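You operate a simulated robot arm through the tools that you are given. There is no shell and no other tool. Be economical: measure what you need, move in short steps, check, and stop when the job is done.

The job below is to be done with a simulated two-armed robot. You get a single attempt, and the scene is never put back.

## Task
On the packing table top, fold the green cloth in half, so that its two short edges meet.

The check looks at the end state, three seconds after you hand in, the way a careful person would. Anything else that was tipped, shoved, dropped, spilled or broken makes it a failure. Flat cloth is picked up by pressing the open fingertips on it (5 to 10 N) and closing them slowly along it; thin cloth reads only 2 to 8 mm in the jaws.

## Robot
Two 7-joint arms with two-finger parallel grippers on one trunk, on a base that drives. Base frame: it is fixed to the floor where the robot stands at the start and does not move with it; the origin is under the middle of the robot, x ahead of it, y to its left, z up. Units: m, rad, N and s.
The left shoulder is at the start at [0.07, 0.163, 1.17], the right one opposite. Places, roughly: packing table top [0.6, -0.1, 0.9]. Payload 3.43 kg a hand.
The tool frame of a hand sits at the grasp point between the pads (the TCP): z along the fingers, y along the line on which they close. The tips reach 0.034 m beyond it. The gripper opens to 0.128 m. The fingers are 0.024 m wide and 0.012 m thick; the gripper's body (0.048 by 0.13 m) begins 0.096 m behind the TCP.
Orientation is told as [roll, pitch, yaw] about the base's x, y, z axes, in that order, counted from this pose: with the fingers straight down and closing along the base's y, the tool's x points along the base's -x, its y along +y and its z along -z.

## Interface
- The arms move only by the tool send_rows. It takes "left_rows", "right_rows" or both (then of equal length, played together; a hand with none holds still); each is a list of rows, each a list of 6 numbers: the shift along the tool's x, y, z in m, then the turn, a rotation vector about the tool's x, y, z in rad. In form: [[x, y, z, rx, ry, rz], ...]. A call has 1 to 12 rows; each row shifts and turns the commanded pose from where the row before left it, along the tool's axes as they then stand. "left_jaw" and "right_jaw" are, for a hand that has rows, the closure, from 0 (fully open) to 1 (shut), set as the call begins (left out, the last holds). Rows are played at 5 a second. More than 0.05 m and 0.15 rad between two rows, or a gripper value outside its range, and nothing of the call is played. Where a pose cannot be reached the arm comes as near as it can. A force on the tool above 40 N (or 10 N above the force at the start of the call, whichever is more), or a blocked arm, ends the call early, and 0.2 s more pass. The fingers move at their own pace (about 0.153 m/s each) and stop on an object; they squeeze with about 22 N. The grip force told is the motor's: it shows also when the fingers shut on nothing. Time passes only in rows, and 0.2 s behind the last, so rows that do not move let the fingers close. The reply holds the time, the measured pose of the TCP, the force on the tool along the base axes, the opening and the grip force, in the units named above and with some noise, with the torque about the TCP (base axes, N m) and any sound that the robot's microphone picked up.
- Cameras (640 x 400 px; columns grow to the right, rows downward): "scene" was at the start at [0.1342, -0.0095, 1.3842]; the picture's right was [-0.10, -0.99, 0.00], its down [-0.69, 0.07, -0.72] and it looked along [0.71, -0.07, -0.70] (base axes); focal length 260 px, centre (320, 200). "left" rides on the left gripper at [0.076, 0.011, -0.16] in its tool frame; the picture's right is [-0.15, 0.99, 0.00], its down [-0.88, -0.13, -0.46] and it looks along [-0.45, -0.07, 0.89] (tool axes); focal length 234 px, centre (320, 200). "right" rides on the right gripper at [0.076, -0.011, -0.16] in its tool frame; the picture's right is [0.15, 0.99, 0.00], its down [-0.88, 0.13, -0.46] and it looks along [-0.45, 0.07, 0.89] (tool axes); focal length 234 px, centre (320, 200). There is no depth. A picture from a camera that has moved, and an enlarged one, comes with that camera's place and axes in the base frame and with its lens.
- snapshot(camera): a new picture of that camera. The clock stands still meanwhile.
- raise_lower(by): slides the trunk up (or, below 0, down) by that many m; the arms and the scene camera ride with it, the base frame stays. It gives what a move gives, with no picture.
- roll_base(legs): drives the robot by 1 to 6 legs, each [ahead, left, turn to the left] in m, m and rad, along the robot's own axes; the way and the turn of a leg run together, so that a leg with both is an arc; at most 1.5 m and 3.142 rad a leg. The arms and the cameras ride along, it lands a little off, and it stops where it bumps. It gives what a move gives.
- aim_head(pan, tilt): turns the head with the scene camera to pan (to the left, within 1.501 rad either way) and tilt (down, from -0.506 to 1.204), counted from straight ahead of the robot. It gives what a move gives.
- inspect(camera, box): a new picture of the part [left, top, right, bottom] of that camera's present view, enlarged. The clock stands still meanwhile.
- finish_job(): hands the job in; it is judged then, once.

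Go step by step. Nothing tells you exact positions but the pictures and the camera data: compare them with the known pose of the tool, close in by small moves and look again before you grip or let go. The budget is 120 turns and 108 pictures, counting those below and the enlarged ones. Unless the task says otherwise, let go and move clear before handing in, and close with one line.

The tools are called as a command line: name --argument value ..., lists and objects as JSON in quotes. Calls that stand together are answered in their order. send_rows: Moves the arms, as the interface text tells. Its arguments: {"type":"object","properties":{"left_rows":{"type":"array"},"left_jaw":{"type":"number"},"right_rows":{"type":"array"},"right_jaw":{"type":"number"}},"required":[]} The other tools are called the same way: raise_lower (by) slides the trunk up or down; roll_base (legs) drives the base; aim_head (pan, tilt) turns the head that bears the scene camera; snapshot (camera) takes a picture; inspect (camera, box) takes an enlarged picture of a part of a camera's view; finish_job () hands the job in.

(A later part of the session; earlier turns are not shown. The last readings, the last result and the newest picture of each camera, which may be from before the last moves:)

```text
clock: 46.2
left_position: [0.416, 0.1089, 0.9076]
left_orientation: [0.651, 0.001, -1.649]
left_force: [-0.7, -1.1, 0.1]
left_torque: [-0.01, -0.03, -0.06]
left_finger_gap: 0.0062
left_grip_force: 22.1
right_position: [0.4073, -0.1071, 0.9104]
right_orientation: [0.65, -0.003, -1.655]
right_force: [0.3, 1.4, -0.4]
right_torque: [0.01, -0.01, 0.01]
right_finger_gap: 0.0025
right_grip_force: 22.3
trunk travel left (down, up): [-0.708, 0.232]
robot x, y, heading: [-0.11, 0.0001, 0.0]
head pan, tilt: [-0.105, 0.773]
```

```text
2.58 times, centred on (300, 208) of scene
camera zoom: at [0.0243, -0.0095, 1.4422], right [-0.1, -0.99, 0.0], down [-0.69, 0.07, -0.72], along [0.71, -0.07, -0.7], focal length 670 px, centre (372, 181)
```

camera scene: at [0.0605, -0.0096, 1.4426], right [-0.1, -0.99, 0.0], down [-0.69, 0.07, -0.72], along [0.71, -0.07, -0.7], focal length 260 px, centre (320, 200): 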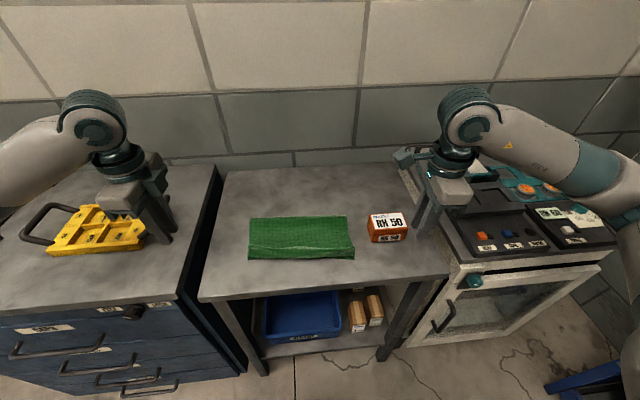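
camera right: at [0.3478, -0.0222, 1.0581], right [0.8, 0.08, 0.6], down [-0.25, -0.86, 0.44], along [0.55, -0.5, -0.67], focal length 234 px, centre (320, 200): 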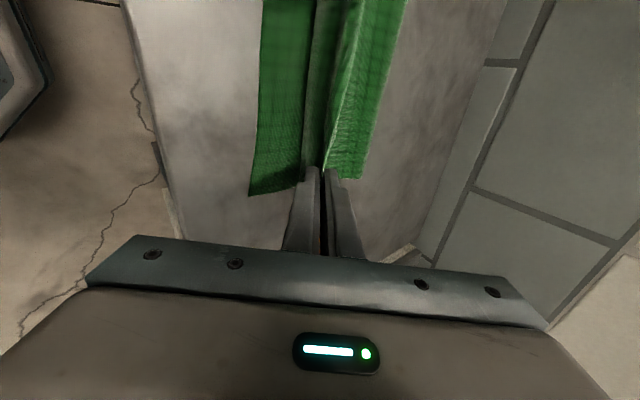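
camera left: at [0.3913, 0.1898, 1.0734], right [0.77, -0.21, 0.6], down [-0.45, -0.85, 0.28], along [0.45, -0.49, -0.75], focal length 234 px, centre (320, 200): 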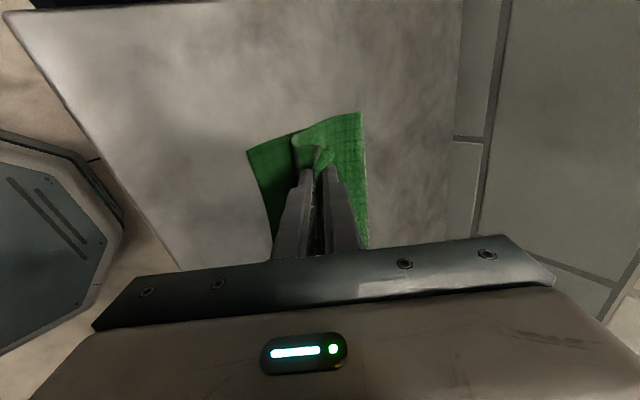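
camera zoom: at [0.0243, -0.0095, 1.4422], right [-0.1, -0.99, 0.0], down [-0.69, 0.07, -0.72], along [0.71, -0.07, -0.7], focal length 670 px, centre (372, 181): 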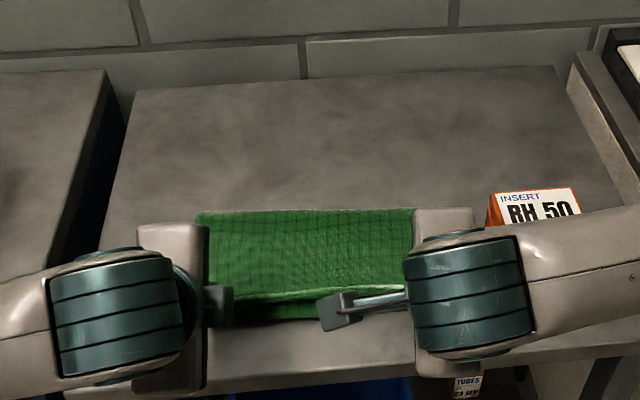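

The geometry is clear now: the hanging sheet rolls the fold back unless I come down along a 45° line ending at the near edge. I go back up to the hanging stage (hands kept tilted) to redo the descent along that line.

send_rows --left_rows '[[0, 0.0161, -0.0129, 0, 0, 0], [0, 0.0161, -0.0129, 0, 0, 0], [0, 0.0161, -0.0129, 0, 0, 0], [0, 0.0161, -0.0129, 0, 0, 0], [0, 0.0243, 0.0101, 0, 0, 0], [0, 0.0243, 0.0101, 0, 0, 0], [0, 0.0243, 0.0101, 0, 0, 0], [0, 0.0243, 0.0101, 0, 0, 0], [0, 0.0243, 0.0101, 0, 0, 0], [0, 0.0243, 0.0101, 0, 0, 0], [0, 0, 0, 0, 0, 0], [0, 0, 0, 0, 0, 0]]' --right_rows '[[0, 0.0161, -0.0129, 0, 0, 0], [0, 0.0161, -0.0129, 0, 0, 0], [0, 0.0161, -0.0129, 0, 0, 0], [0, 0.0161, -0.0129, 0, 0, 0], [0, 0.0221, 0.0084, 0, 0, 0], [0, 0.0221, 0.0084, 0, 0, 0], [0, 0.0221, 0.0084, 0, 0, 0], [0, 0.0221, 0.0084, 0, 0, 0], [0, 0.0221, 0.0084, 0, 0, 0], [0, 0.0221, 0.0084, 0, 0, 0], [0, 0, 0, 0, 0, 0], [0, 0, 0, 0, 0, 0]]'

snapshot --camera "scene"

snapshot --camera "left"

```text
clock: 48.8
left_position: [0.5877, 0.0961, 1.0284]
left_orientation: [0.65, 0.0, -1.649]
left_force: [-0.1, -1.6, -0.2]
left_torque: [-0.02, 0.03, 0.0]
left_finger_gap: 0.0064
left_grip_force: 22.3
right_position: [0.5628, -0.1195, 1.0302]
right_orientation: [0.65, 0.0, -1.654]
right_force: [1.2, 0.8, -0.8]
right_torque: [0.02, 0.02, 0.0]
right_finger_gap: 0.0025
right_grip_force: 21.8
trunk travel left (down, up): [-0.708, 0.232]
robot x, y, heading: [-0.1131, -0.0023, 0.003]
head pan, tilt: [-0.105, 0.773]
```

```text
45 pictures are left
camera scene: at [0.0244, -0.0096, 1.4422], right [-0.1, -0.99, 0.0], down [-0.69, 0.07, -0.72], along [0.71, -0.07, -0.7], focal length 260 px, centre (320, 200)
```

scene: 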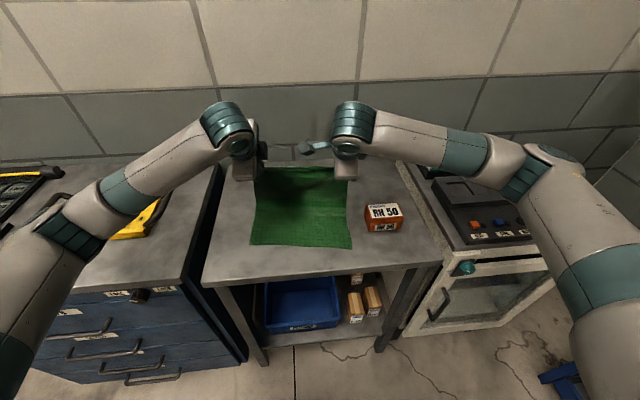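

```text
44 pictures are left
camera left: at [0.5075, 0.1771, 1.1621], right [0.77, -0.21, 0.6], down [-0.45, -0.85, 0.28], along [0.45, -0.49, -0.75], focal length 234 px, centre (320, 200)
```

left: 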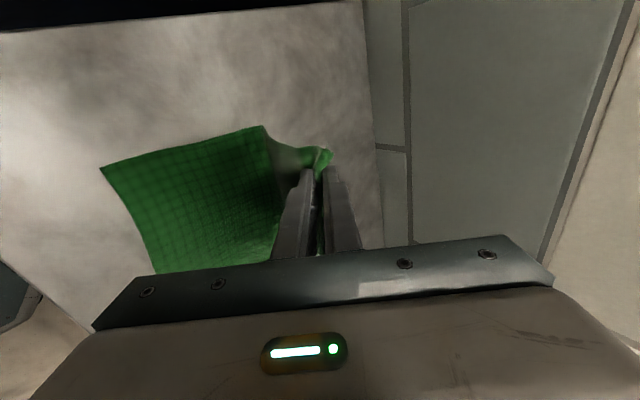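

I check the near-edge corners more precisely before the descent.

inspect --camera "scene" --box '[235, 160, 365, 260]'

```text
4.00 times, centred on (300, 210) of scene
camera zoom: at [0.0244, -0.0096, 1.4422], right [-0.1, -0.99, 0.0], down [-0.69, 0.07, -0.72], along [0.71, -0.07, -0.7], focal length 1038 px, centre (400, 160)
```

zoom: 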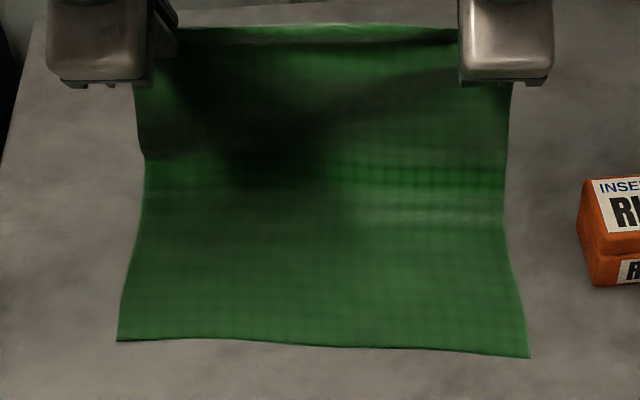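

The lower near edge lies from (0.461, 0.137) to (0.419, -0.138). I descend along the 45° line.

send_rows --left_rows '[[0, -0.0079, 0.0103, 0, 0, 0], [0, -0.017, 0.0023, 0, 0, 0], [0, -0.017, 0.0023, 0, 0, 0], [0, -0.017, 0.0023, 0, 0, 0], [0, -0.017, 0.0023, 0, 0, 0], [0, -0.017, 0.0023, 0, 0, 0], [0, -0.017, 0.0023, 0, 0, 0], [0, 0, 0, 0, 0, 0]]' --right_rows '[[0, -0.003, 0.004, 0, 0, 0], [0, -0.0185, 0.0025, 0, 0, 0], [0, -0.0185, 0.0025, 0, 0, 0], [0, -0.0185, 0.0025, 0, 0, 0], [0, -0.0185, 0.0025, 0, 0, 0], [0, -0.0185, 0.0025, 0, 0, 0], [0, -0.0185, 0.0025, 0, 0, 0], [0, 0, 0, 0, 0, 0]]'

inspect --camera "scene" --box '[235, 160, 365, 260]'

snapshot --camera "left"

snapshot --camera "right"

```text
clock: 50.6
left_position: [0.5158, 0.102, 0.9438]
left_orientation: [0.65, 0.0, -1.648]
left_force: [-0.2, -0.9, -0.3]
left_torque: [-0.01, 0.02, 0.02]
left_finger_gap: 0.0063
left_grip_force: 21.8
right_position: [0.4838, -0.114, 0.9455]
right_orientation: [0.65, 0.0, -1.657]
right_force: [-0.4, 1.3, -0.4]
right_torque: [0.06, 0.03, 0.01]
right_finger_gap: 0.0027
right_grip_force: 21.7
trunk travel left (down, up): [-0.708, 0.232]
robot x, y, heading: [-0.1151, -0.0017, 0.003]
head pan, tilt: [-0.105, 0.773]
```

```text
4.00 times, centred on (300, 210) of scene
camera zoom: at [0.0244, -0.0095, 1.4422], right [-0.1, -0.99, 0.0], down [-0.69, 0.07, -0.72], along [0.71, -0.07, -0.7], focal length 1038 px, centre (400, 160)
```

zoom: 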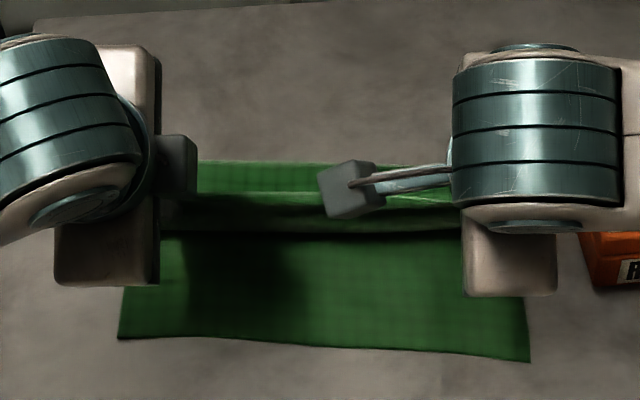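

```text
41 pictures are left
camera left: at [0.4352, 0.1831, 1.0771], right [0.77, -0.21, 0.6], down [-0.45, -0.85, 0.28], along [0.45, -0.49, -0.75], focal length 234 px, centre (320, 200)
```

left: 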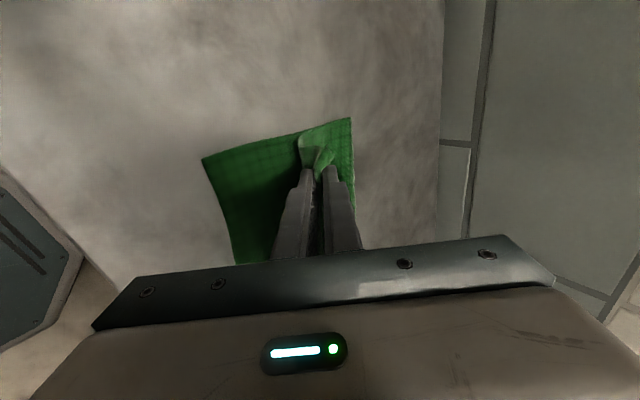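

```text
40 pictures are left
camera right: at [0.3851, -0.0294, 1.067], right [0.8, 0.08, 0.6], down [-0.25, -0.86, 0.44], along [0.55, -0.5, -0.67], focal length 234 px, centre (320, 200)
```

right: 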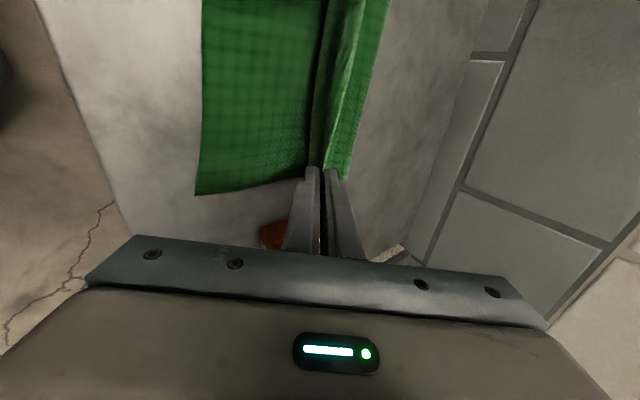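

The fold stayed at x≈0.63, as wanted. I continue the last 4 cm along the same line.

send_rows --left_rows '[[0, -0.0178, 0.0024, 0, 0, 0], [0, -0.0178, 0.0024, 0, 0, 0], [0, -0.0178, 0.0024, 0, 0, 0], [0, 0, 0, 0, 0, 0]]' --right_rows '[[0, -0.0185, 0.0025, 0, 0, 0], [0, -0.0185, 0.0025, 0, 0, 0], [0, -0.0185, 0.0025, 0, 0, 0], [0, 0, 0, 0, 0, 0]]'

inspect --camera "scene" --box '[235, 160, 365, 260]'

inspect --camera "left" --box '[180, 80, 420, 260]'

inspect --camera "right" --box '[180, 0, 420, 260]'

```text
clock: 51.6
left_position: [0.4774, 0.1048, 0.9023]
left_orientation: [0.652, 0.0, -1.649]
left_force: [-0.4, -0.3, 0.4]
left_torque: [0.02, -0.01, -0.02]
left_finger_gap: 0.0063
left_grip_force: 22.1
right_position: [0.4429, -0.1081, 0.9071]
right_orientation: [0.649, 0.0, -1.657]
right_force: [-0.8, 0.4, 0.1]
right_torque: [0.03, 0.07, 0.01]
right_finger_gap: 0.0023
right_grip_force: 21.8
trunk travel left (down, up): [-0.708, 0.232]
robot x, y, heading: [-0.1104, 0.0014, 0.001]
head pan, tilt: [-0.105, 0.773]
```

```text
4.00 times, centred on (300, 210) of scene
camera zoom: at [0.0244, -0.0095, 1.4422], right [-0.1, -0.99, 0.0], down [-0.69, 0.07, -0.72], along [0.71, -0.07, -0.7], focal length 1038 px, centre (400, 160)
```

zoom: 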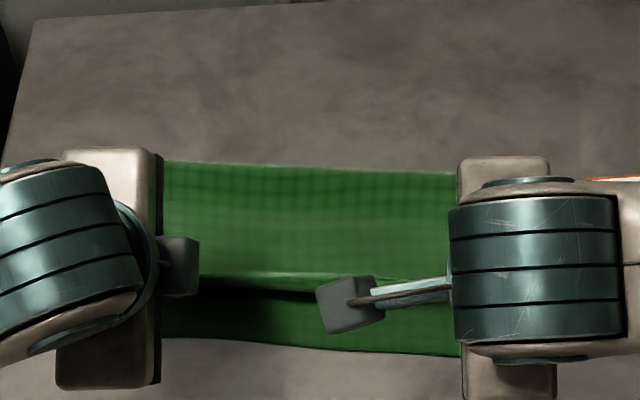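

```text
2.22 times, centred on (300, 170) of left
camera zoom: at [0.397, 0.1863, 1.0378], right [0.77, -0.21, 0.6], down [-0.45, -0.85, 0.28], along [0.45, -0.49, -0.75], focal length 520 px, centre (364, 267)
```

zoom: 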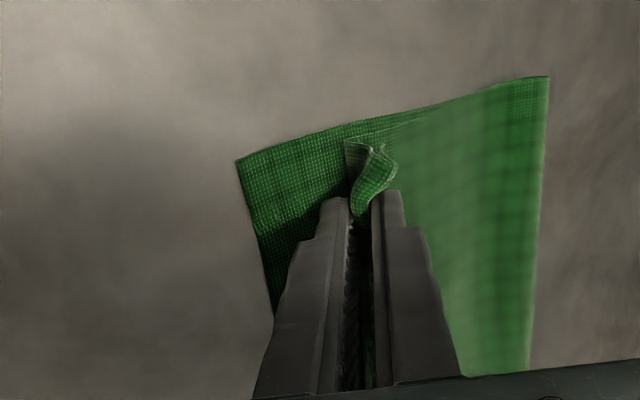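

```text
1.54 times, centred on (300, 130) of right
camera zoom: at [0.3447, -0.0246, 1.0285], right [0.8, 0.08, 0.6], down [-0.25, -0.86, 0.44], along [0.55, -0.5, -0.67], focal length 360 px, centre (351, 308)
```

zoom: 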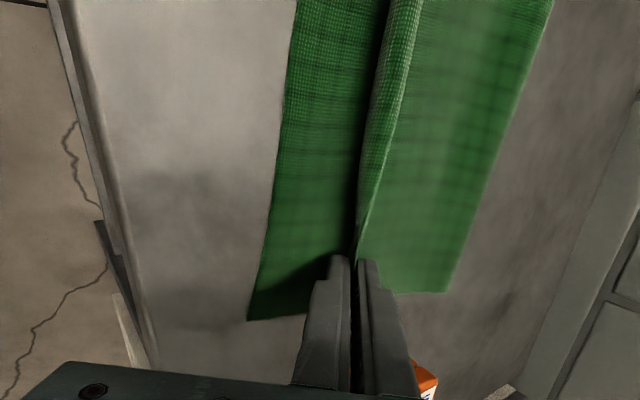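

The upper layer now lies flat with no bulge, and the leftover strip held upright (≈4–5 cm) is just what is missing to the near edge. I tilt the hands further about the tips so the strip falls toward the near edge when released.

send_rows --left_rows '[[0, -0.0024, -0.001, -0.07, 0, 0], [0, -0.0024, -0.001, -0.07, 0, 0], [0, -0.0024, 0, -0.07, 0, 0], [0, -0.0024, 0, -0.07, 0, 0], [0, -0.0024, 0, -0.07, 0, 0], [0, 0, 0, 0, 0, 0]]' --right_rows '[[0, -0.0024, 0, -0.07, 0, 0], [0, -0.0024, 0, -0.07, 0, 0], [0, -0.0024, 0, -0.07, 0, 0], [0, -0.0024, 0, -0.07, 0, 0], [0, -0.0024, 0, -0.07, 0, 0], [0, 0, 0, 0, 0, 0]]'

inspect --camera "left" --box '[180, 80, 420, 260]'

inspect --camera "right" --box '[180, 0, 420, 260]'

```text
clock: 53.0
left_position: [0.4663, 0.1037, 0.8978]
left_orientation: [1.003, 0.0, -1.65]
left_force: [0.2, -1.1, -0.7]
left_torque: [0.01, -0.01, 0.01]
left_finger_gap: 0.0066
left_grip_force: 21.9
right_position: [0.4358, -0.1092, 0.8981]
right_orientation: [0.999, -0.002, -1.657]
right_force: [-0.1, 1.4, 0.4]
right_torque: [0.02, 0.02, 0.02]
right_finger_gap: 0.0025
right_grip_force: 22.3
trunk travel left (down, up): [-0.708, 0.232]
robot x, y, heading: [-0.1105, 0.0002, -0.0]
head pan, tilt: [-0.105, 0.773]
```

```text
2.22 times, centred on (300, 170) of left
camera zoom: at [0.3461, 0.1889, 0.9934], right [0.52, -0.19, 0.83], down [-0.52, -0.84, 0.14], along [0.68, -0.51, -0.54], focal length 520 px, centre (364, 267)
```

zoom: 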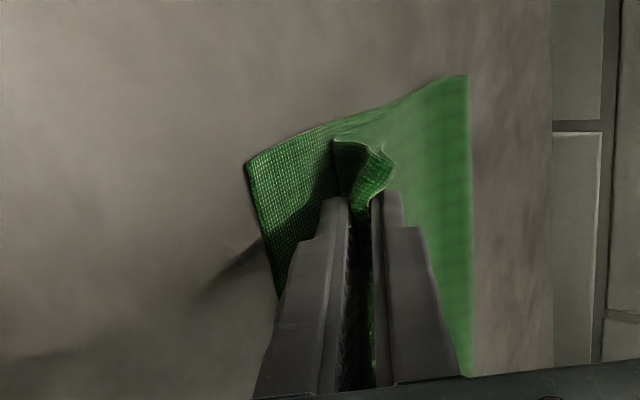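

```text
1.54 times, centred on (300, 130) of right
camera zoom: at [0.3021, -0.0227, 0.9764], right [0.55, 0.1, 0.83], down [-0.39, -0.85, 0.36], along [0.74, -0.52, -0.43], focal length 360 px, centre (351, 308)
```

zoom: 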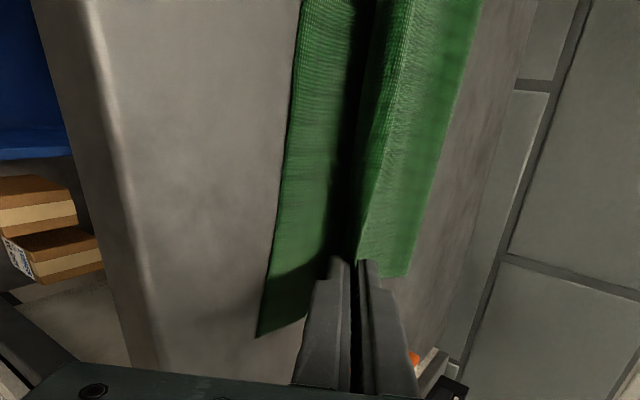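

The strip now lies along the tilted fingers, leaning toward the near edge. I rise a few millimetres, open a little, and start pulling the fingers out along their own axis.

send_rows --left_rows '[[0, 0.0059, -0.0038, 0, 0, 0], [0, 0, 0, 0, 0, 0]]' --right_rows '[[0, 0.0059, -0.0038, 0, 0, 0], [0, 0, 0, 0, 0, 0]]'

send_rows --left_rows '[[0, 0, 0, 0, 0, 0], [0, 0, 0, 0, 0, 0], [0, 0, -0.01, 0, 0, 0], [0, 0, -0.01, 0, 0, 0]]' --right_rows '[[0, 0, 0, 0, 0, 0], [0, 0, 0, 0, 0, 0], [0, 0, -0.01, 0, 0, 0], [0, 0, -0.01, 0, 0, 0]]' --left_jaw 0.82 --right_jaw 0.84

inspect --camera "left" --box '[180, 80, 420, 260]'

inspect --camera "right" --box '[180, 0, 420, 260]'

```text
clock: 53.6
left_position: [0.4674, 0.1066, 0.903]
left_orientation: [1.001, -0.001, -1.648]
left_force: [0.7, 0.0, -0.3]
left_torque: [-0.05, 0.04, -0.05]
left_finger_gap: 0.0062
left_grip_force: 22.0
right_position: [0.4351, -0.1079, 0.9049]
right_orientation: [1.001, 0.0, -1.654]
right_force: [-0.3, -0.1, -0.8]
right_torque: [0.03, 0.01, 0.0]
right_finger_gap: 0.0027
right_grip_force: 22.0
trunk travel left (down, up): [-0.708, 0.232]
robot x, y, heading: [-0.1098, -0.0022, 0.0]
head pan, tilt: [-0.105, 0.773]
```

```text
clock: 54.6
left_position: [0.4511, 0.1061, 0.9151]
left_orientation: [1.0, 0.001, -1.649]
left_force: [0.2, 0.2, -0.3]
left_torque: [0.02, 0.0, 0.0]
left_finger_gap: 0.023
left_grip_force: 0.1
right_position: [0.42, -0.1082, 0.9155]
right_orientation: [1.0, 0.0, -1.657]
right_force: [0.4, 0.0, -0.5]
right_torque: [0.01, -0.02, -0.01]
right_finger_gap: 0.0205
right_grip_force: 0.0
trunk travel left (down, up): [-0.708, 0.232]
robot x, y, heading: [-0.1071, -0.0015, -0.001]
head pan, tilt: [-0.105, 0.773]
```

```text
2.22 times, centred on (300, 170) of left
camera zoom: at [0.3298, 0.1917, 1.0112], right [0.52, -0.19, 0.83], down [-0.52, -0.84, 0.14], along [0.68, -0.51, -0.54], focal length 520 px, centre (364, 267)
```

zoom: 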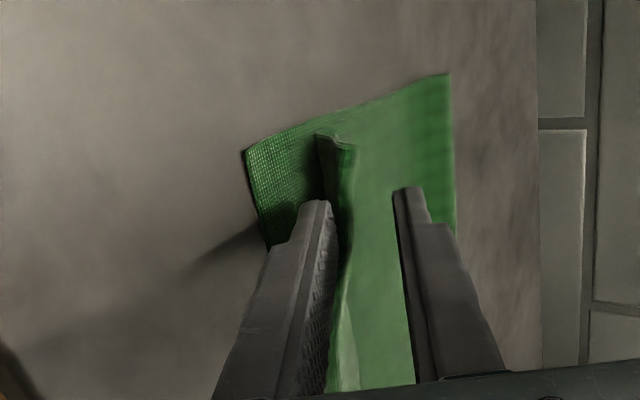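

```text
1.54 times, centred on (300, 130) of right
camera zoom: at [0.2851, -0.0197, 0.994], right [0.54, 0.1, 0.83], down [-0.39, -0.85, 0.36], along [0.74, -0.52, -0.42], focal length 360 px, centre (351, 308)
```

zoom: 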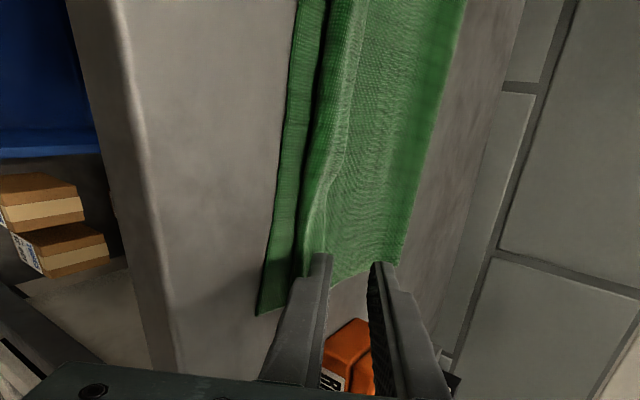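

The strip is released; I pull the fingers out further, raise the hands and look from above.

send_rows --left_rows '[[0, 0, -0.02, 0, 0, 0], [0, 0.01, -0.02, 0.1, 0, 0], [0, 0.02, -0.03, 0.15, 0, 0], [0, 0.01, -0.03, 0.15, 0, 0], [0, 0, -0.03, 0.15, 0, 0], [0, 0, -0.02, 0.15, 0, 0], [0.03, 0, 0, 0.15, 0, 0], [0.04, 0, 0, 0.15, 0, 0], [0.04, 0, 0, 0, 0, 0], [0.04, 0, 0, 0, 0, 0]]' --right_rows '[[0, 0, -0.02, 0, 0, 0], [0, 0.01, -0.02, 0.1, 0, 0], [0, 0.02, -0.03, 0.15, 0, 0], [0, 0.01, -0.03, 0.15, 0, 0], [0, 0, -0.03, 0.15, 0, 0], [0, 0, -0.02, 0.15, 0, 0], [-0.03, 0, 0, 0.15, 0, 0], [-0.04, 0, 0, 0.15, 0, 0], [-0.04, 0, 0, 0, 0, 0], [-0.04, 0, 0, 0, 0, 0]]'

inspect --camera "scene" --box '[235, 170, 365, 270]'

```text
clock: 56.8
left_position: [0.3841, 0.2641, 1.0491]
left_orientation: [0.001, 0.001, -1.649]
left_force: [-0.6, 0.1, 0.0]
left_torque: [-0.02, -0.02, 0.0]
left_finger_gap: 0.023
left_grip_force: 0.0
right_position: [0.3295, -0.249, 1.0514]
right_orientation: [-0.002, -0.001, -1.655]
right_force: [-0.5, 0.2, -0.1]
right_torque: [-0.02, -0.04, 0.0]
right_finger_gap: 0.021
right_grip_force: 0.0
right hand out of reach, approached as far as the arm can: row 3
trunk travel left (down, up): [-0.708, 0.232]
robot x, y, heading: [-0.1089, 0.0006, -0.003]
head pan, tilt: [-0.105, 0.773]
```

```text
4.00 times, centred on (300, 220) of scene
camera zoom: at [0.0223, -0.0097, 1.4425], right [-0.1, -0.99, 0.0], down [-0.69, 0.07, -0.72], along [0.71, -0.07, -0.7], focal length 1038 px, centre (400, 120)
```

zoom: 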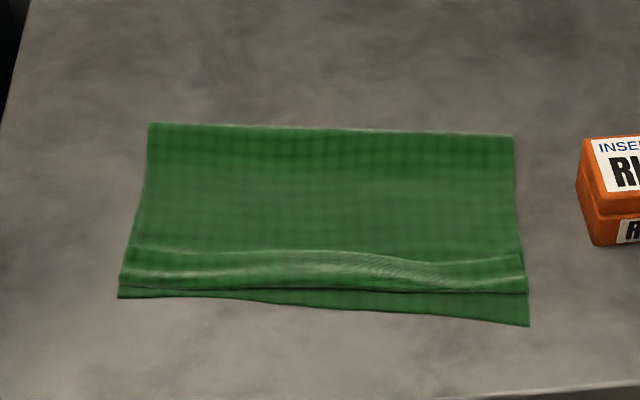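

Much better: the fold is at the middle and only a ~3.5 cm strip along the edge is still turned back on top. I zoom in on it to decide how to flip it over.

inspect --camera "scene" --box '[255, 222, 320, 262]'

inspect --camera "scene" --box '[310, 222, 375, 262]'

```text
9.85 times, centred on (288, 242) of scene
camera zoom: at [0.0223, -0.0097, 1.4425], right [-0.1, -0.99, 0.0], down [-0.69, 0.07, -0.72], along [0.71, -0.07, -0.7], focal length 2555 px, centre (640, -214)
```

zoom: 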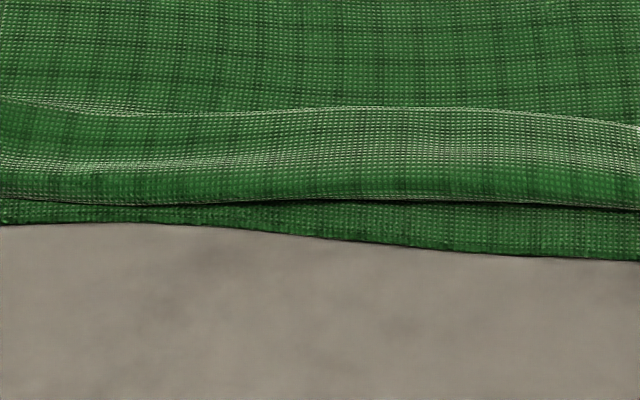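

```text
9.85 times, centred on (342, 242) of scene
camera zoom: at [0.0223, -0.0097, 1.4425], right [-0.1, -0.99, 0.0], down [-0.69, 0.07, -0.72], along [0.71, -0.07, -0.7], focal length 2555 px, centre (98, -214)
```

zoom: 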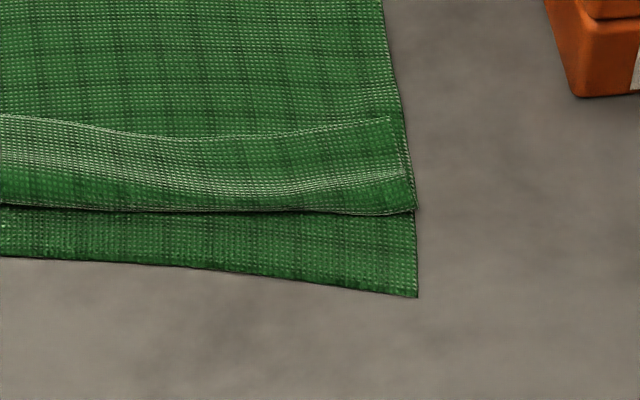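

The strip's free edge (x≈0.495 left, 0.474 right) is folded back, raised in the middle. I will straddle it with both hands a bit further in (y≈0.08 and -0.075), stand it upright, grip only its top and lay it forward.

send_rows --left_rows '[[-0.0293, 0.0183, 0, 0, 0, 0], [-0.0293, 0.0183, 0, 0, 0, 0], [-0.0293, 0.0183, 0, 0, 0, 0], [-0.0293, 0.0183, 0, 0, 0, 0], [-0.0293, 0.0183, 0, 0, 0, 0], [-0.0293, 0.0183, 0, 0, 0, 0], [0, 0, 0.04, 0, 0, 0], [0, 0, 0.04, 0, 0, 0], [0, 0, 0.035, 0, 0, 0], [0, 0, 0.02, 0, 0, 0], [0, 0, 0, 0, 0, 0]]' --right_rows '[[0.0307, 0.0191, 0, 0, 0, 0], [0.0307, 0.0191, 0, 0, 0, 0], [0.0307, 0.0191, 0, 0, 0, 0], [0.0307, 0.0191, 0, 0, 0, 0], [0.0307, 0.0191, 0, 0, 0, 0], [0.0307, 0.0191, 0, 0, 0, 0], [0, 0, 0.04, 0, 0, 0], [0, 0, 0.04, 0, 0, 0], [0, 0, 0.035, 0, 0, 0], [0, 0, 0.02, 0, 0, 0], [0, 0, 0, 0, 0, 0]]' --left_jaw 0.57 --right_jaw 0.57

inspect --camera "left" --box '[200, 60, 480, 260]'

inspect --camera "right" --box '[200, 60, 480, 260]'

```text
clock: 59.2
left_position: [0.4797, 0.0796, 0.9165]
left_orientation: [0.0, -0.001, -1.647]
left_force: [-0.1, 0.5, -0.5]
left_torque: [0.0, 0.01, 0.01]
left_finger_gap: 0.0547
left_grip_force: 0.2
right_position: [0.4599, -0.0735, 0.9175]
right_orientation: [0.001, -0.001, -1.655]
right_force: [0.5, 0.3, 0.3]
right_torque: [0.02, 0.03, -0.02]
right_finger_gap: 0.055
right_grip_force: 0.0
trunk travel left (down, up): [-0.708, 0.232]
robot x, y, heading: [-0.1105, 0.0017, -0.0]
head pan, tilt: [-0.105, 0.773]
```

```text
2.00 times, centred on (340, 160) of left
camera zoom: at [0.4975, 0.1526, 1.0763], right [0.97, -0.22, 0.0], down [-0.2, -0.87, 0.46], along [-0.1, -0.44, -0.89], focal length 468 px, centre (280, 280)
```

zoom: 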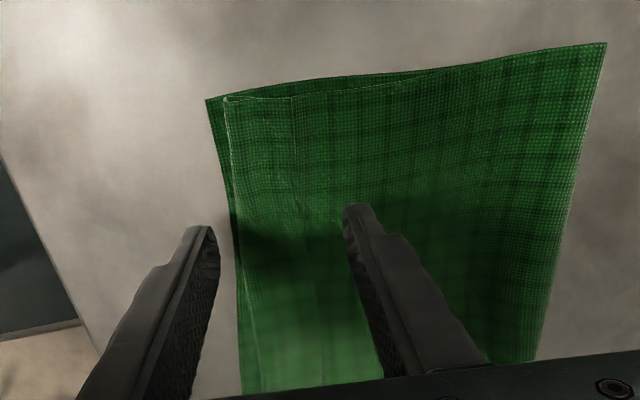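

```text
2.00 times, centred on (340, 160) of right
camera zoom: at [0.4561, 0.0018, 1.0774], right [1.0, 0.06, 0.0], down [0.06, -0.89, 0.46], along [0.03, -0.46, -0.89], focal length 468 px, centre (280, 280)
```

zoom: 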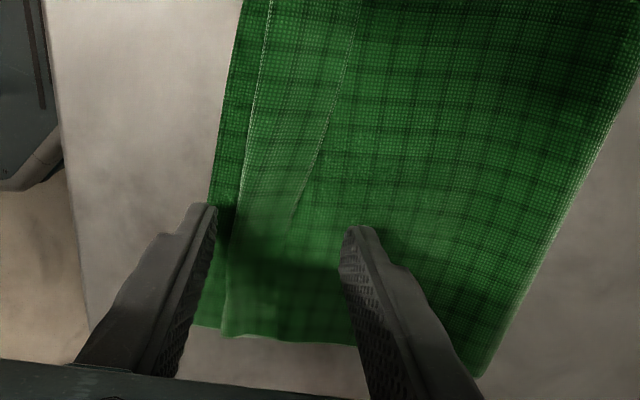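

I zoom in tightly to tell whether the front line or the inner line is the cloth's real edge.

inspect --camera "right" --box '[290, 60, 390, 180]'

inspect --camera "left" --box '[295, 100, 375, 150]'

```text
3.33 times, centred on (340, 120) of right
camera zoom: at [0.4561, 0.0018, 1.0774], right [1.0, 0.06, 0.0], down [0.06, -0.89, 0.46], along [0.03, -0.46, -0.89], focal length 781 px, centre (253, 467)
```

zoom: 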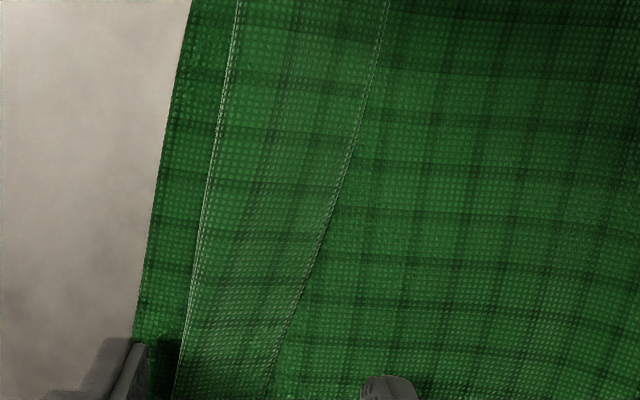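

```text
8.00 times, centred on (335, 125) of left
camera zoom: at [0.4975, 0.1526, 1.0763], right [0.97, -0.22, 0.0], down [-0.2, -0.87, 0.46], along [-0.1, -0.44, -0.89], focal length 1873 px, centre (200, 800)
```

zoom: 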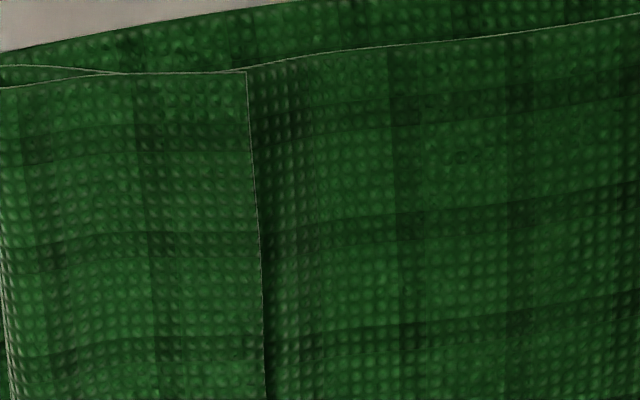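

Confirmed: the inner line is the real edge, a 2–3 cm strip folded back flat. I'll roll it out: closed fingers, tilted so only the far corner touches, pressed lightly on the strip just inside its edge and dragged toward the near edge.

send_rows --left_rows '[[0, 0, -0.03, 0, 0, 0], [0, 0, 0, 0, 0, 0], [0, 0.0055, 0, 0.15, 0, 0], [0, 0, 0, 0.15, 0, 0], [0, 0.0103, 0.0334, 0, 0, 0], [0, 0, 0, 0, 0, 0]]' --right_rows '[[0, 0, -0.03, 0, 0, 0], [0, 0, 0, 0, 0, 0], [0, -0.001, 0, 0.15, 0, 0], [0, 0, 0, 0.15, 0, 0], [0, 0.0103, 0.0334, 0, 0, 0], [0, 0, 0, 0, 0, 0]]' --left_jaw 1.0 --right_jaw 1.0

inspect --camera "left" --box '[200, 60, 480, 260]'

inspect --camera "right" --box '[200, 60, 480, 260]'

```text
clock: 60.6
left_position: [0.4855, 0.0765, 0.9124]
left_orientation: [-0.301, -0.001, -1.649]
left_force: [0.6, -0.1, -0.1]
left_torque: [-0.02, -0.05, 0.0]
left_finger_gap: 0.0001
left_grip_force: 22.1
right_position: [0.4606, -0.0748, 0.9119]
right_orientation: [-0.299, -0.001, -1.654]
right_force: [-0.2, 0.3, -0.2]
right_torque: [-0.02, 0.0, 0.02]
right_finger_gap: 0.0
right_grip_force: 21.6
trunk travel left (down, up): [-0.708, 0.232]
robot x, y, heading: [-0.109, -0.0017, 0.003]
head pan, tilt: [-0.105, 0.773]
```

```text
2.00 times, centred on (340, 160) of left
camera zoom: at [0.5501, 0.1473, 1.0612], right [0.93, -0.22, -0.29], down [-0.06, -0.88, 0.47], along [-0.36, -0.42, -0.83], focal length 468 px, centre (280, 280)
```

zoom: 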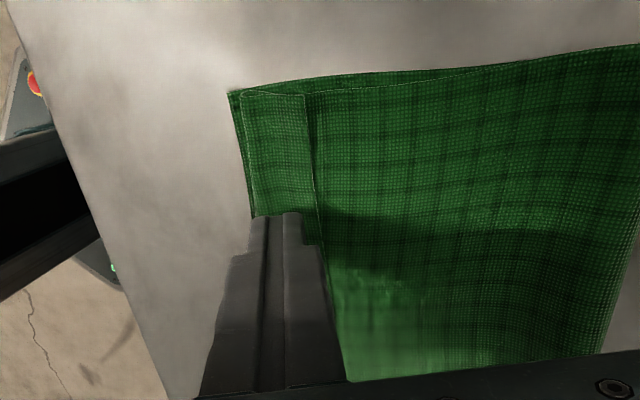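

```text
2.00 times, centred on (340, 160) of right
camera zoom: at [0.5037, -0.0023, 1.0692], right [0.95, 0.07, -0.29], down [0.18, -0.9, 0.4], along [-0.24, -0.43, -0.87], focal length 468 px, centre (280, 280)
```

zoom: 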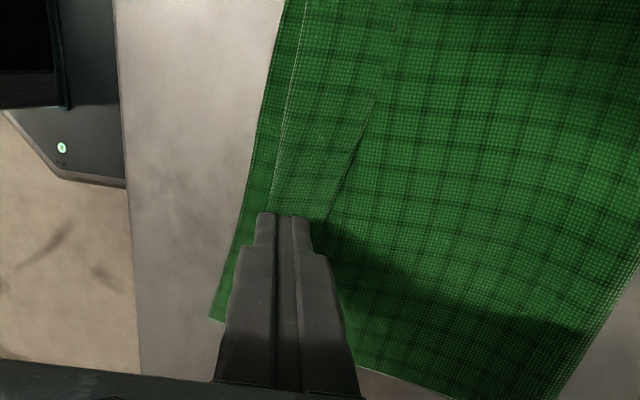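

The fingers sit just inside the strip's edge on both sides. I nudge a few mm outward and lower to light contact.

send_rows --left_rows '[[0, 0.0038, -0.0012, 0, 0, 0], [0, 0.0018, 0.0057, 0, 0, 0], [0, 0.0006, 0.0019, 0, 0, 0], [0, 0, 0, 0, 0, 0]]' --right_rows '[[0, 0.0028, -0.0009, 0, 0, 0], [0, 0.0018, 0.0057, 0, 0, 0], [0, 0.0006, 0.0019, 0, 0, 0], [0, 0, 0, 0, 0, 0]]'

send_rows --left_rows '[[0, 0.0006, 0.0019, 0, 0, 0], [0, 0, 0, 0, 0, 0]]' --right_rows '[[0, 0.0006, 0.0019, 0, 0, 0], [0, 0, 0, 0, 0, 0]]'

```text
clock: 61.6
left_position: [0.4898, 0.0776, 0.903]
left_orientation: [-0.3, -0.002, -1.649]
left_force: [-0.4, 0.0, 0.5]
left_torque: [-0.03, 0.0, 0.0]
left_finger_gap: 0.0
left_grip_force: 21.6
right_position: [0.4636, -0.0755, 0.9036]
right_orientation: [-0.299, 0.001, -1.655]
right_force: [-0.4, -0.8, -0.3]
right_torque: [0.0, -0.03, 0.0]
right_finger_gap: 0.0003
right_grip_force: 22.2
trunk travel left (down, up): [-0.708, 0.232]
robot x, y, heading: [-0.1089, -0.0004, -0.002]
head pan, tilt: [-0.105, 0.773]
```

```text
clock: 62.2
left_position: [0.4891, 0.0774, 0.9011]
left_orientation: [-0.3, 0.001, -1.648]
left_force: [-0.8, -0.6, -0.3]
left_torque: [0.02, 0.0, -0.02]
left_finger_gap: 0.0
left_grip_force: 22.6
right_position: [0.4639, -0.0741, 0.9021]
right_orientation: [-0.299, 0.001, -1.655]
right_force: [-0.3, -0.9, 0.2]
right_torque: [-0.04, 0.01, 0.01]
right_finger_gap: 0.0001
right_grip_force: 22.1
trunk travel left (down, up): [-0.708, 0.232]
robot x, y, heading: [-0.11, -0.0011, -0.002]
head pan, tilt: [-0.105, 0.773]
```

No contact yet; I continue in 1–1.5 mm steps.

send_rows --left_rows '[[0, 0.0004, 0.0014, 0, 0, 0], [0, 0, 0, 0, 0, 0]]' --right_rows '[[0, 0.0004, 0.0014, 0, 0, 0], [0, 0, 0, 0, 0, 0]]'

send_rows --left_rows '[[0, 0.0003, 0.001, 0, 0, 0], [0, 0, 0, 0, 0, 0]]' --right_rows '[[0, 0.0003, 0.001, 0, 0, 0], [0, 0, 0, 0, 0, 0]]'

```text
clock: 62.8
left_position: [0.4908, 0.0774, 0.8998]
left_orientation: [-0.3, 0.0, -1.648]
left_force: [-0.1, -0.7, -0.4]
left_torque: [-0.01, 0.01, -0.05]
left_finger_gap: 0.0001
left_grip_force: 22.3
right_position: [0.4639, -0.0745, 0.9011]
right_orientation: [-0.3, 0.0, -1.654]
right_force: [-0.7, 0.4, 0.3]
right_torque: [0.02, 0.01, 0.02]
right_finger_gap: 0.0001
right_grip_force: 21.8
trunk travel left (down, up): [-0.708, 0.232]
robot x, y, heading: [-0.1135, 0.0007, 0.003]
head pan, tilt: [-0.105, 0.773]
```

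```text
clock: 63.4
left_position: [0.4896, 0.0786, 0.8975]
left_orientation: [-0.298, 0.001, -1.647]
left_force: [0.2, 0.1, 0.5]
left_torque: [-0.03, -0.02, -0.02]
left_finger_gap: 0.0
left_grip_force: 22.0
right_position: [0.4636, -0.0743, 0.8987]
right_orientation: [-0.299, 0.001, -1.654]
right_force: [-1.0, 0.1, -0.5]
right_torque: [0.04, 0.0, 0.01]
right_finger_gap: 0.0
right_grip_force: 22.2
trunk travel left (down, up): [-0.708, 0.232]
robot x, y, heading: [-0.1102, 0.0004, 0.0]
head pan, tilt: [-0.105, 0.773]
```

Still none; one more millimetre each.

send_rows --left_rows '[[0, 0.0003, 0.001, 0, 0, 0], [0, 0, 0, 0, 0, 0]]' --right_rows '[[0, 0.0004, 0.0014, 0, 0, 0], [0, 0, 0, 0, 0, 0]]'

send_rows --left_rows '[[0, 0.0002, 0.0008, 0, 0, 0], [0, 0, 0, 0, 0, 0]]' --right_rows '[[0, 0.0002, 0.0008, 0, 0, 0], [0, 0, 0, 0, 0, 0]]'

```text
clock: 64.0
left_position: [0.4905, 0.0773, 0.8987]
left_orientation: [-0.299, 0.0, -1.646]
left_force: [-0.7, 0.4, 3.2]
left_torque: [-0.02, -0.01, 0.02]
left_finger_gap: 0.0002
left_grip_force: 21.8
right_position: [0.4631, -0.074, 0.8984]
right_orientation: [-0.298, 0.0, -1.655]
right_force: [0.1, -0.1, 1.8]
right_torque: [0.06, 0.03, -0.03]
right_finger_gap: 0.0001
right_grip_force: 22.0
trunk travel left (down, up): [-0.708, 0.232]
robot x, y, heading: [-0.1075, 0.001, -0.0]
head pan, tilt: [-0.105, 0.773]
```

```text
clock: 64.6
left_position: [0.4898, 0.0784, 0.8969]
left_orientation: [-0.299, 0.0, -1.647]
left_force: [1.2, 0.3, 6.8]
left_torque: [0.02, -0.04, -0.02]
left_finger_gap: 0.0001
left_grip_force: 22.1
right_position: [0.4621, -0.0751, 0.8981]
right_orientation: [-0.297, -0.001, -1.654]
right_force: [-0.1, -0.5, 6.3]
right_torque: [0.01, 0.03, 0.0]
right_finger_gap: 0.0
right_grip_force: 22.0
trunk travel left (down, up): [-0.708, 0.232]
robot x, y, heading: [-0.1122, 0.0011, -0.004]
head pan, tilt: [-0.105, 0.773]
```

Contact with ~6.5 N on both. I drag 1.5 cm toward the near edge and look.

send_rows --left_rows '[[0, -0.0048, 0.0015, 0, 0, 0], [0, -0.0048, 0.0015, 0, 0, 0], [0, -0.0048, 0.0015, 0, 0, 0], [0, 0, 0, 0, 0, 0]]' --right_rows '[[0, -0.0048, 0.0015, 0, 0, 0], [0, -0.0048, 0.0015, 0, 0, 0], [0, -0.0048, 0.0015, 0, 0, 0], [0, 0, 0, 0, 0, 0]]'

inspect --camera "left" --box '[200, 60, 480, 260]'

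inspect --camera "right" --box '[200, 60, 480, 260]'

```text
clock: 65.6
left_position: [0.4722, 0.0795, 0.8977]
left_orientation: [-0.297, 0.0, -1.648]
left_force: [1.9, -0.2, 10.7]
left_torque: [0.01, -0.03, -0.02]
left_finger_gap: 0.0
left_grip_force: 21.7
right_position: [0.448, -0.0727, 0.8976]
right_orientation: [-0.298, 0.0, -1.657]
right_force: [2.8, -0.4, 17.2]
right_torque: [0.0, -0.11, 0.0]
right_finger_gap: 0.0002
right_grip_force: 21.9
trunk travel left (down, up): [-0.708, 0.232]
robot x, y, heading: [-0.1082, 0.0013, -0.007]
head pan, tilt: [-0.105, 0.773]
```

```text
2.00 times, centred on (340, 160) of left
camera zoom: at [0.5375, 0.1489, 1.0474], right [0.93, -0.22, -0.29], down [-0.06, -0.88, 0.47], along [-0.36, -0.42, -0.83], focal length 468 px, centre (280, 280)
```

zoom: 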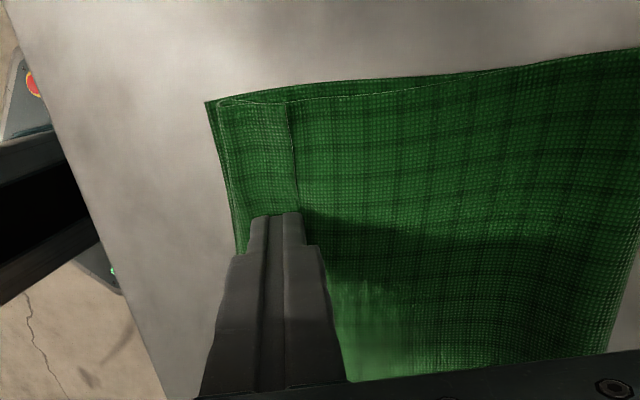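

```text
2.00 times, centred on (340, 160) of right
camera zoom: at [0.4903, -0.0013, 1.0549], right [0.95, 0.07, -0.29], down [0.18, -0.9, 0.4], along [-0.23, -0.43, -0.87], focal length 468 px, centre (280, 280)
```

zoom: 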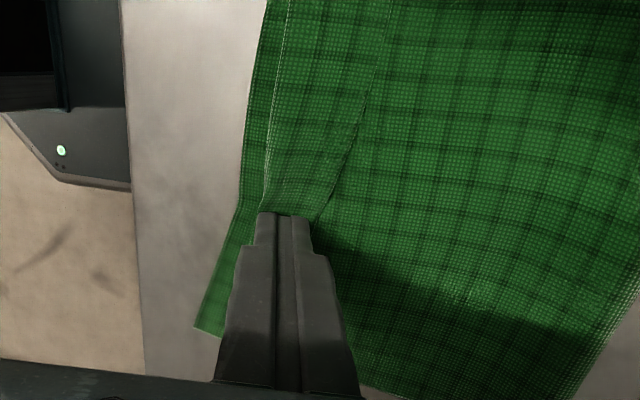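

Pressing drags the whole stack rather than rolling the strip, so I stop that. I lift off, straighten, spread the hands and check the state.

send_rows --left_rows '[[0, -0.0045, -0.0143, 0, 0, 0], [0, -0.0089, -0.0287, 0, 0, 0], [0, 0, -0.04, -0.15, 0, 0], [0, 0, -0.03, -0.15, 0, 0], [0.04, 0, 0, 0, 0, 0], [0.04, 0, 0, 0, 0, 0], [0.04, 0, 0, 0, 0, 0], [0.04, 0, 0, 0, 0, 0]]' --right_rows '[[0, -0.0045, -0.0143, 0, 0, 0], [0, -0.0089, -0.0287, 0, 0, 0], [0, 0, -0.04, -0.15, 0, 0], [0, 0, -0.03, -0.15, 0, 0], [-0.04, 0, 0, 0, 0, 0], [-0.04, 0, 0, 0, 0, 0], [-0.04, 0, 0, 0, 0, 0], [-0.04, 0, 0, 0, 0, 0]]'

inspect --camera "scene" --box '[235, 170, 365, 270]'

```text
clock: 67.4
left_position: [0.5017, 0.2383, 1.0086]
left_orientation: [0.004, -0.001, -1.65]
left_force: [0.1, 0.1, 0.9]
left_torque: [0.0, -0.02, -0.01]
left_finger_gap: 0.0
left_grip_force: 22.3
right_position: [0.4478, -0.2363, 1.0105]
right_orientation: [0.001, -0.001, -1.655]
right_force: [0.1, -0.2, -0.1]
right_torque: [-0.03, 0.02, -0.03]
right_finger_gap: 0.0
right_grip_force: 21.9
trunk travel left (down, up): [-0.708, 0.232]
robot x, y, heading: [-0.1108, -0.0005, 0.004]
head pan, tilt: [-0.105, 0.773]
```

```text
4.00 times, centred on (300, 220) of scene
camera zoom: at [0.0231, -0.0098, 1.4424], right [-0.1, -0.99, 0.0], down [-0.69, 0.07, -0.72], along [0.71, -0.07, -0.7], focal length 1038 px, centre (400, 120)
```

zoom: 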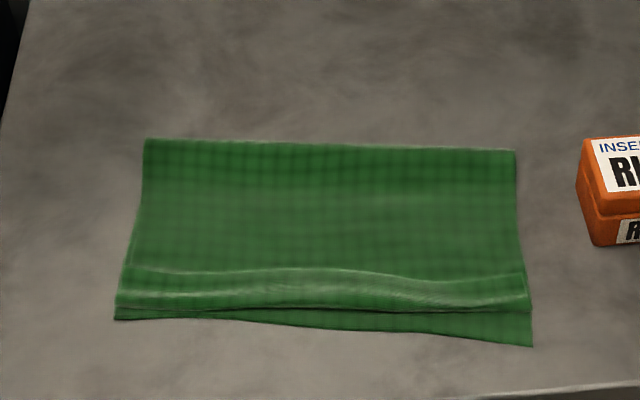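

The whole stack just shifted ~1.7 cm toward me, shape unchanged. I'll instead pinch the strip close to its edge with a narrow jaw gap; first I hover over the strip ends.

send_rows --left_rows '[[-0.0354, -0.0092, 0, 0, 0, 0], [-0.0354, -0.0092, 0, 0, 0, 0], [-0.0354, -0.0092, 0, 0, 0, 0], [-0.0354, -0.0092, 0, 0, 0, 0], [0, 0, 0.04, 0, 0, 0], [0, 0, 0.04, 0, 0, 0], [0, 0, 0, 0, 0, 0]]' --right_rows '[[0.0334, -0.0087, 0, 0, 0, 0], [0.0334, -0.0087, 0, 0, 0, 0], [0.0334, -0.0087, 0, 0, 0, 0], [0.0334, -0.0087, 0, 0, 0, 0], [0, 0, 0.04, 0, 0, 0], [0, 0, 0.04, 0, 0, 0], [0, 0, 0, 0, 0, 0]]' --left_jaw 0.845 --right_jaw 0.845

inspect --camera "left" --box '[240, 100, 440, 240]'

inspect --camera "right" --box '[240, 100, 440, 240]'

```text
clock: 69.0
left_position: [0.4565, 0.1016, 0.931]
left_orientation: [0.001, 0.0, -1.647]
left_force: [-0.3, 0.7, -0.2]
left_torque: [0.0, -0.01, -0.01]
left_finger_gap: 0.0197
left_grip_force: 0.0
right_position: [0.4271, -0.0996, 0.93]
right_orientation: [0.002, -0.001, -1.655]
right_force: [0.2, 0.1, -0.2]
right_torque: [0.02, -0.02, 0.03]
right_finger_gap: 0.0196
right_grip_force: 0.0
trunk travel left (down, up): [-0.708, 0.232]
robot x, y, heading: [-0.1087, -0.0021, 0.0]
head pan, tilt: [-0.105, 0.773]
```

```text
2.86 times, centred on (340, 170) of left
camera zoom: at [0.4737, 0.1745, 1.0914], right [0.97, -0.22, 0.0], down [-0.2, -0.87, 0.46], along [-0.1, -0.44, -0.89], focal length 669 px, centre (263, 286)
```

zoom: 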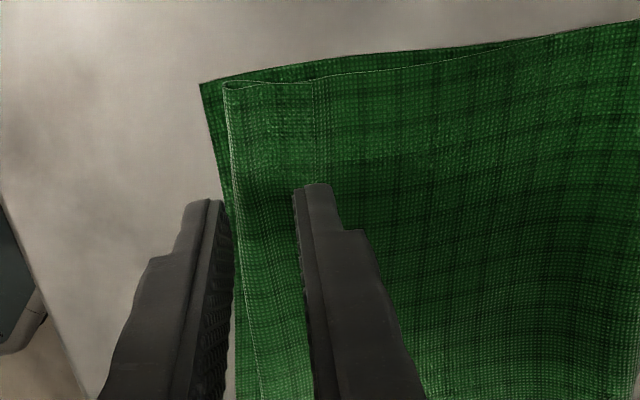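

```text
2.86 times, centred on (340, 170) of right
camera zoom: at [0.4229, -0.0226, 1.0901], right [1.0, 0.06, 0.0], down [0.06, -0.89, 0.46], along [0.03, -0.46, -0.89], focal length 669 px, centre (263, 286)
```

zoom: 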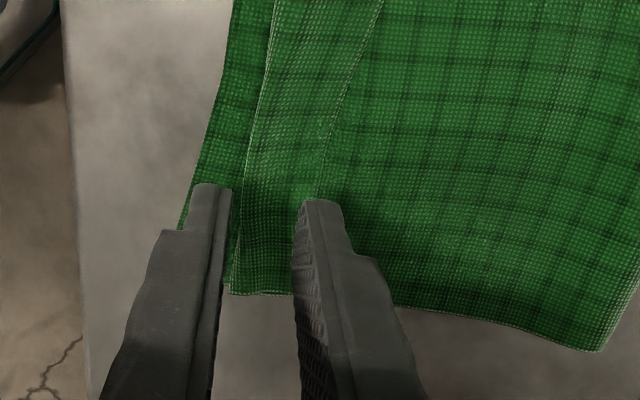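

Strip left spans x 0.446–0.476, right 0.421–0.4475 at the hands. I shift ~3 mm and lower to contact.

send_rows --left_rows '[[0, -0.0035, 0, 0, 0, 0], [0, 0, 0.015, 0, 0, 0], [0, 0, 0.012, 0, 0, 0], [0, 0, 0.004, 0, 0, 0], [0, 0, 0.002, 0, 0, 0], [0, 0, 0, 0, 0, 0]]' --right_rows '[[0, -0.0025, 0, 0, 0, 0], [0, 0, 0.015, 0, 0, 0], [0, 0, 0.012, 0, 0, 0], [0, 0, 0.003, 0, 0, 0], [0, 0, 0.002, 0, 0, 0], [0, 0, 0, 0, 0, 0]]'

send_rows --left_rows '[[0, 0, 0.0015, 0, 0, 0], [0, 0, 0, 0, 0, 0]]' --right_rows '[[0, 0, 0.0015, 0, 0, 0], [0, 0, 0, 0, 0, 0]]'

```text
clock: 70.4
left_position: [0.4521, 0.1011, 0.897]
left_orientation: [-0.001, 0.001, -1.648]
left_force: [0.5, 0.1, 0.2]
left_torque: [-0.04, 0.01, 0.03]
left_finger_gap: 0.0201
left_grip_force: 0.1
right_position: [0.4251, -0.0975, 0.8979]
right_orientation: [-0.001, 0.0, -1.655]
right_force: [0.1, 0.0, 1.9]
right_torque: [0.01, -0.03, 0.03]
right_finger_gap: 0.0201
right_grip_force: 0.2
trunk travel left (down, up): [-0.708, 0.232]
robot x, y, heading: [-0.1105, 0.0032, -0.004]
head pan, tilt: [-0.105, 0.773]
```

```text
clock: 71.0
left_position: [0.4514, 0.1015, 0.8966]
left_orientation: [0.002, 0.0, -1.646]
left_force: [1.4, 1.6, 4.1]
left_torque: [0.04, -0.11, 0.02]
left_finger_gap: 0.02
left_grip_force: 0.4
right_position: [0.4249, -0.097, 0.8962]
right_orientation: [0.001, 0.002, -1.656]
right_force: [1.1, -0.7, 5.9]
right_torque: [-0.04, -0.13, -0.04]
right_finger_gap: 0.0202
right_grip_force: 0.3
trunk travel left (down, up): [-0.708, 0.232]
robot x, y, heading: [-0.1105, 0.0007, 0.001]
head pan, tilt: [-0.105, 0.773]
```

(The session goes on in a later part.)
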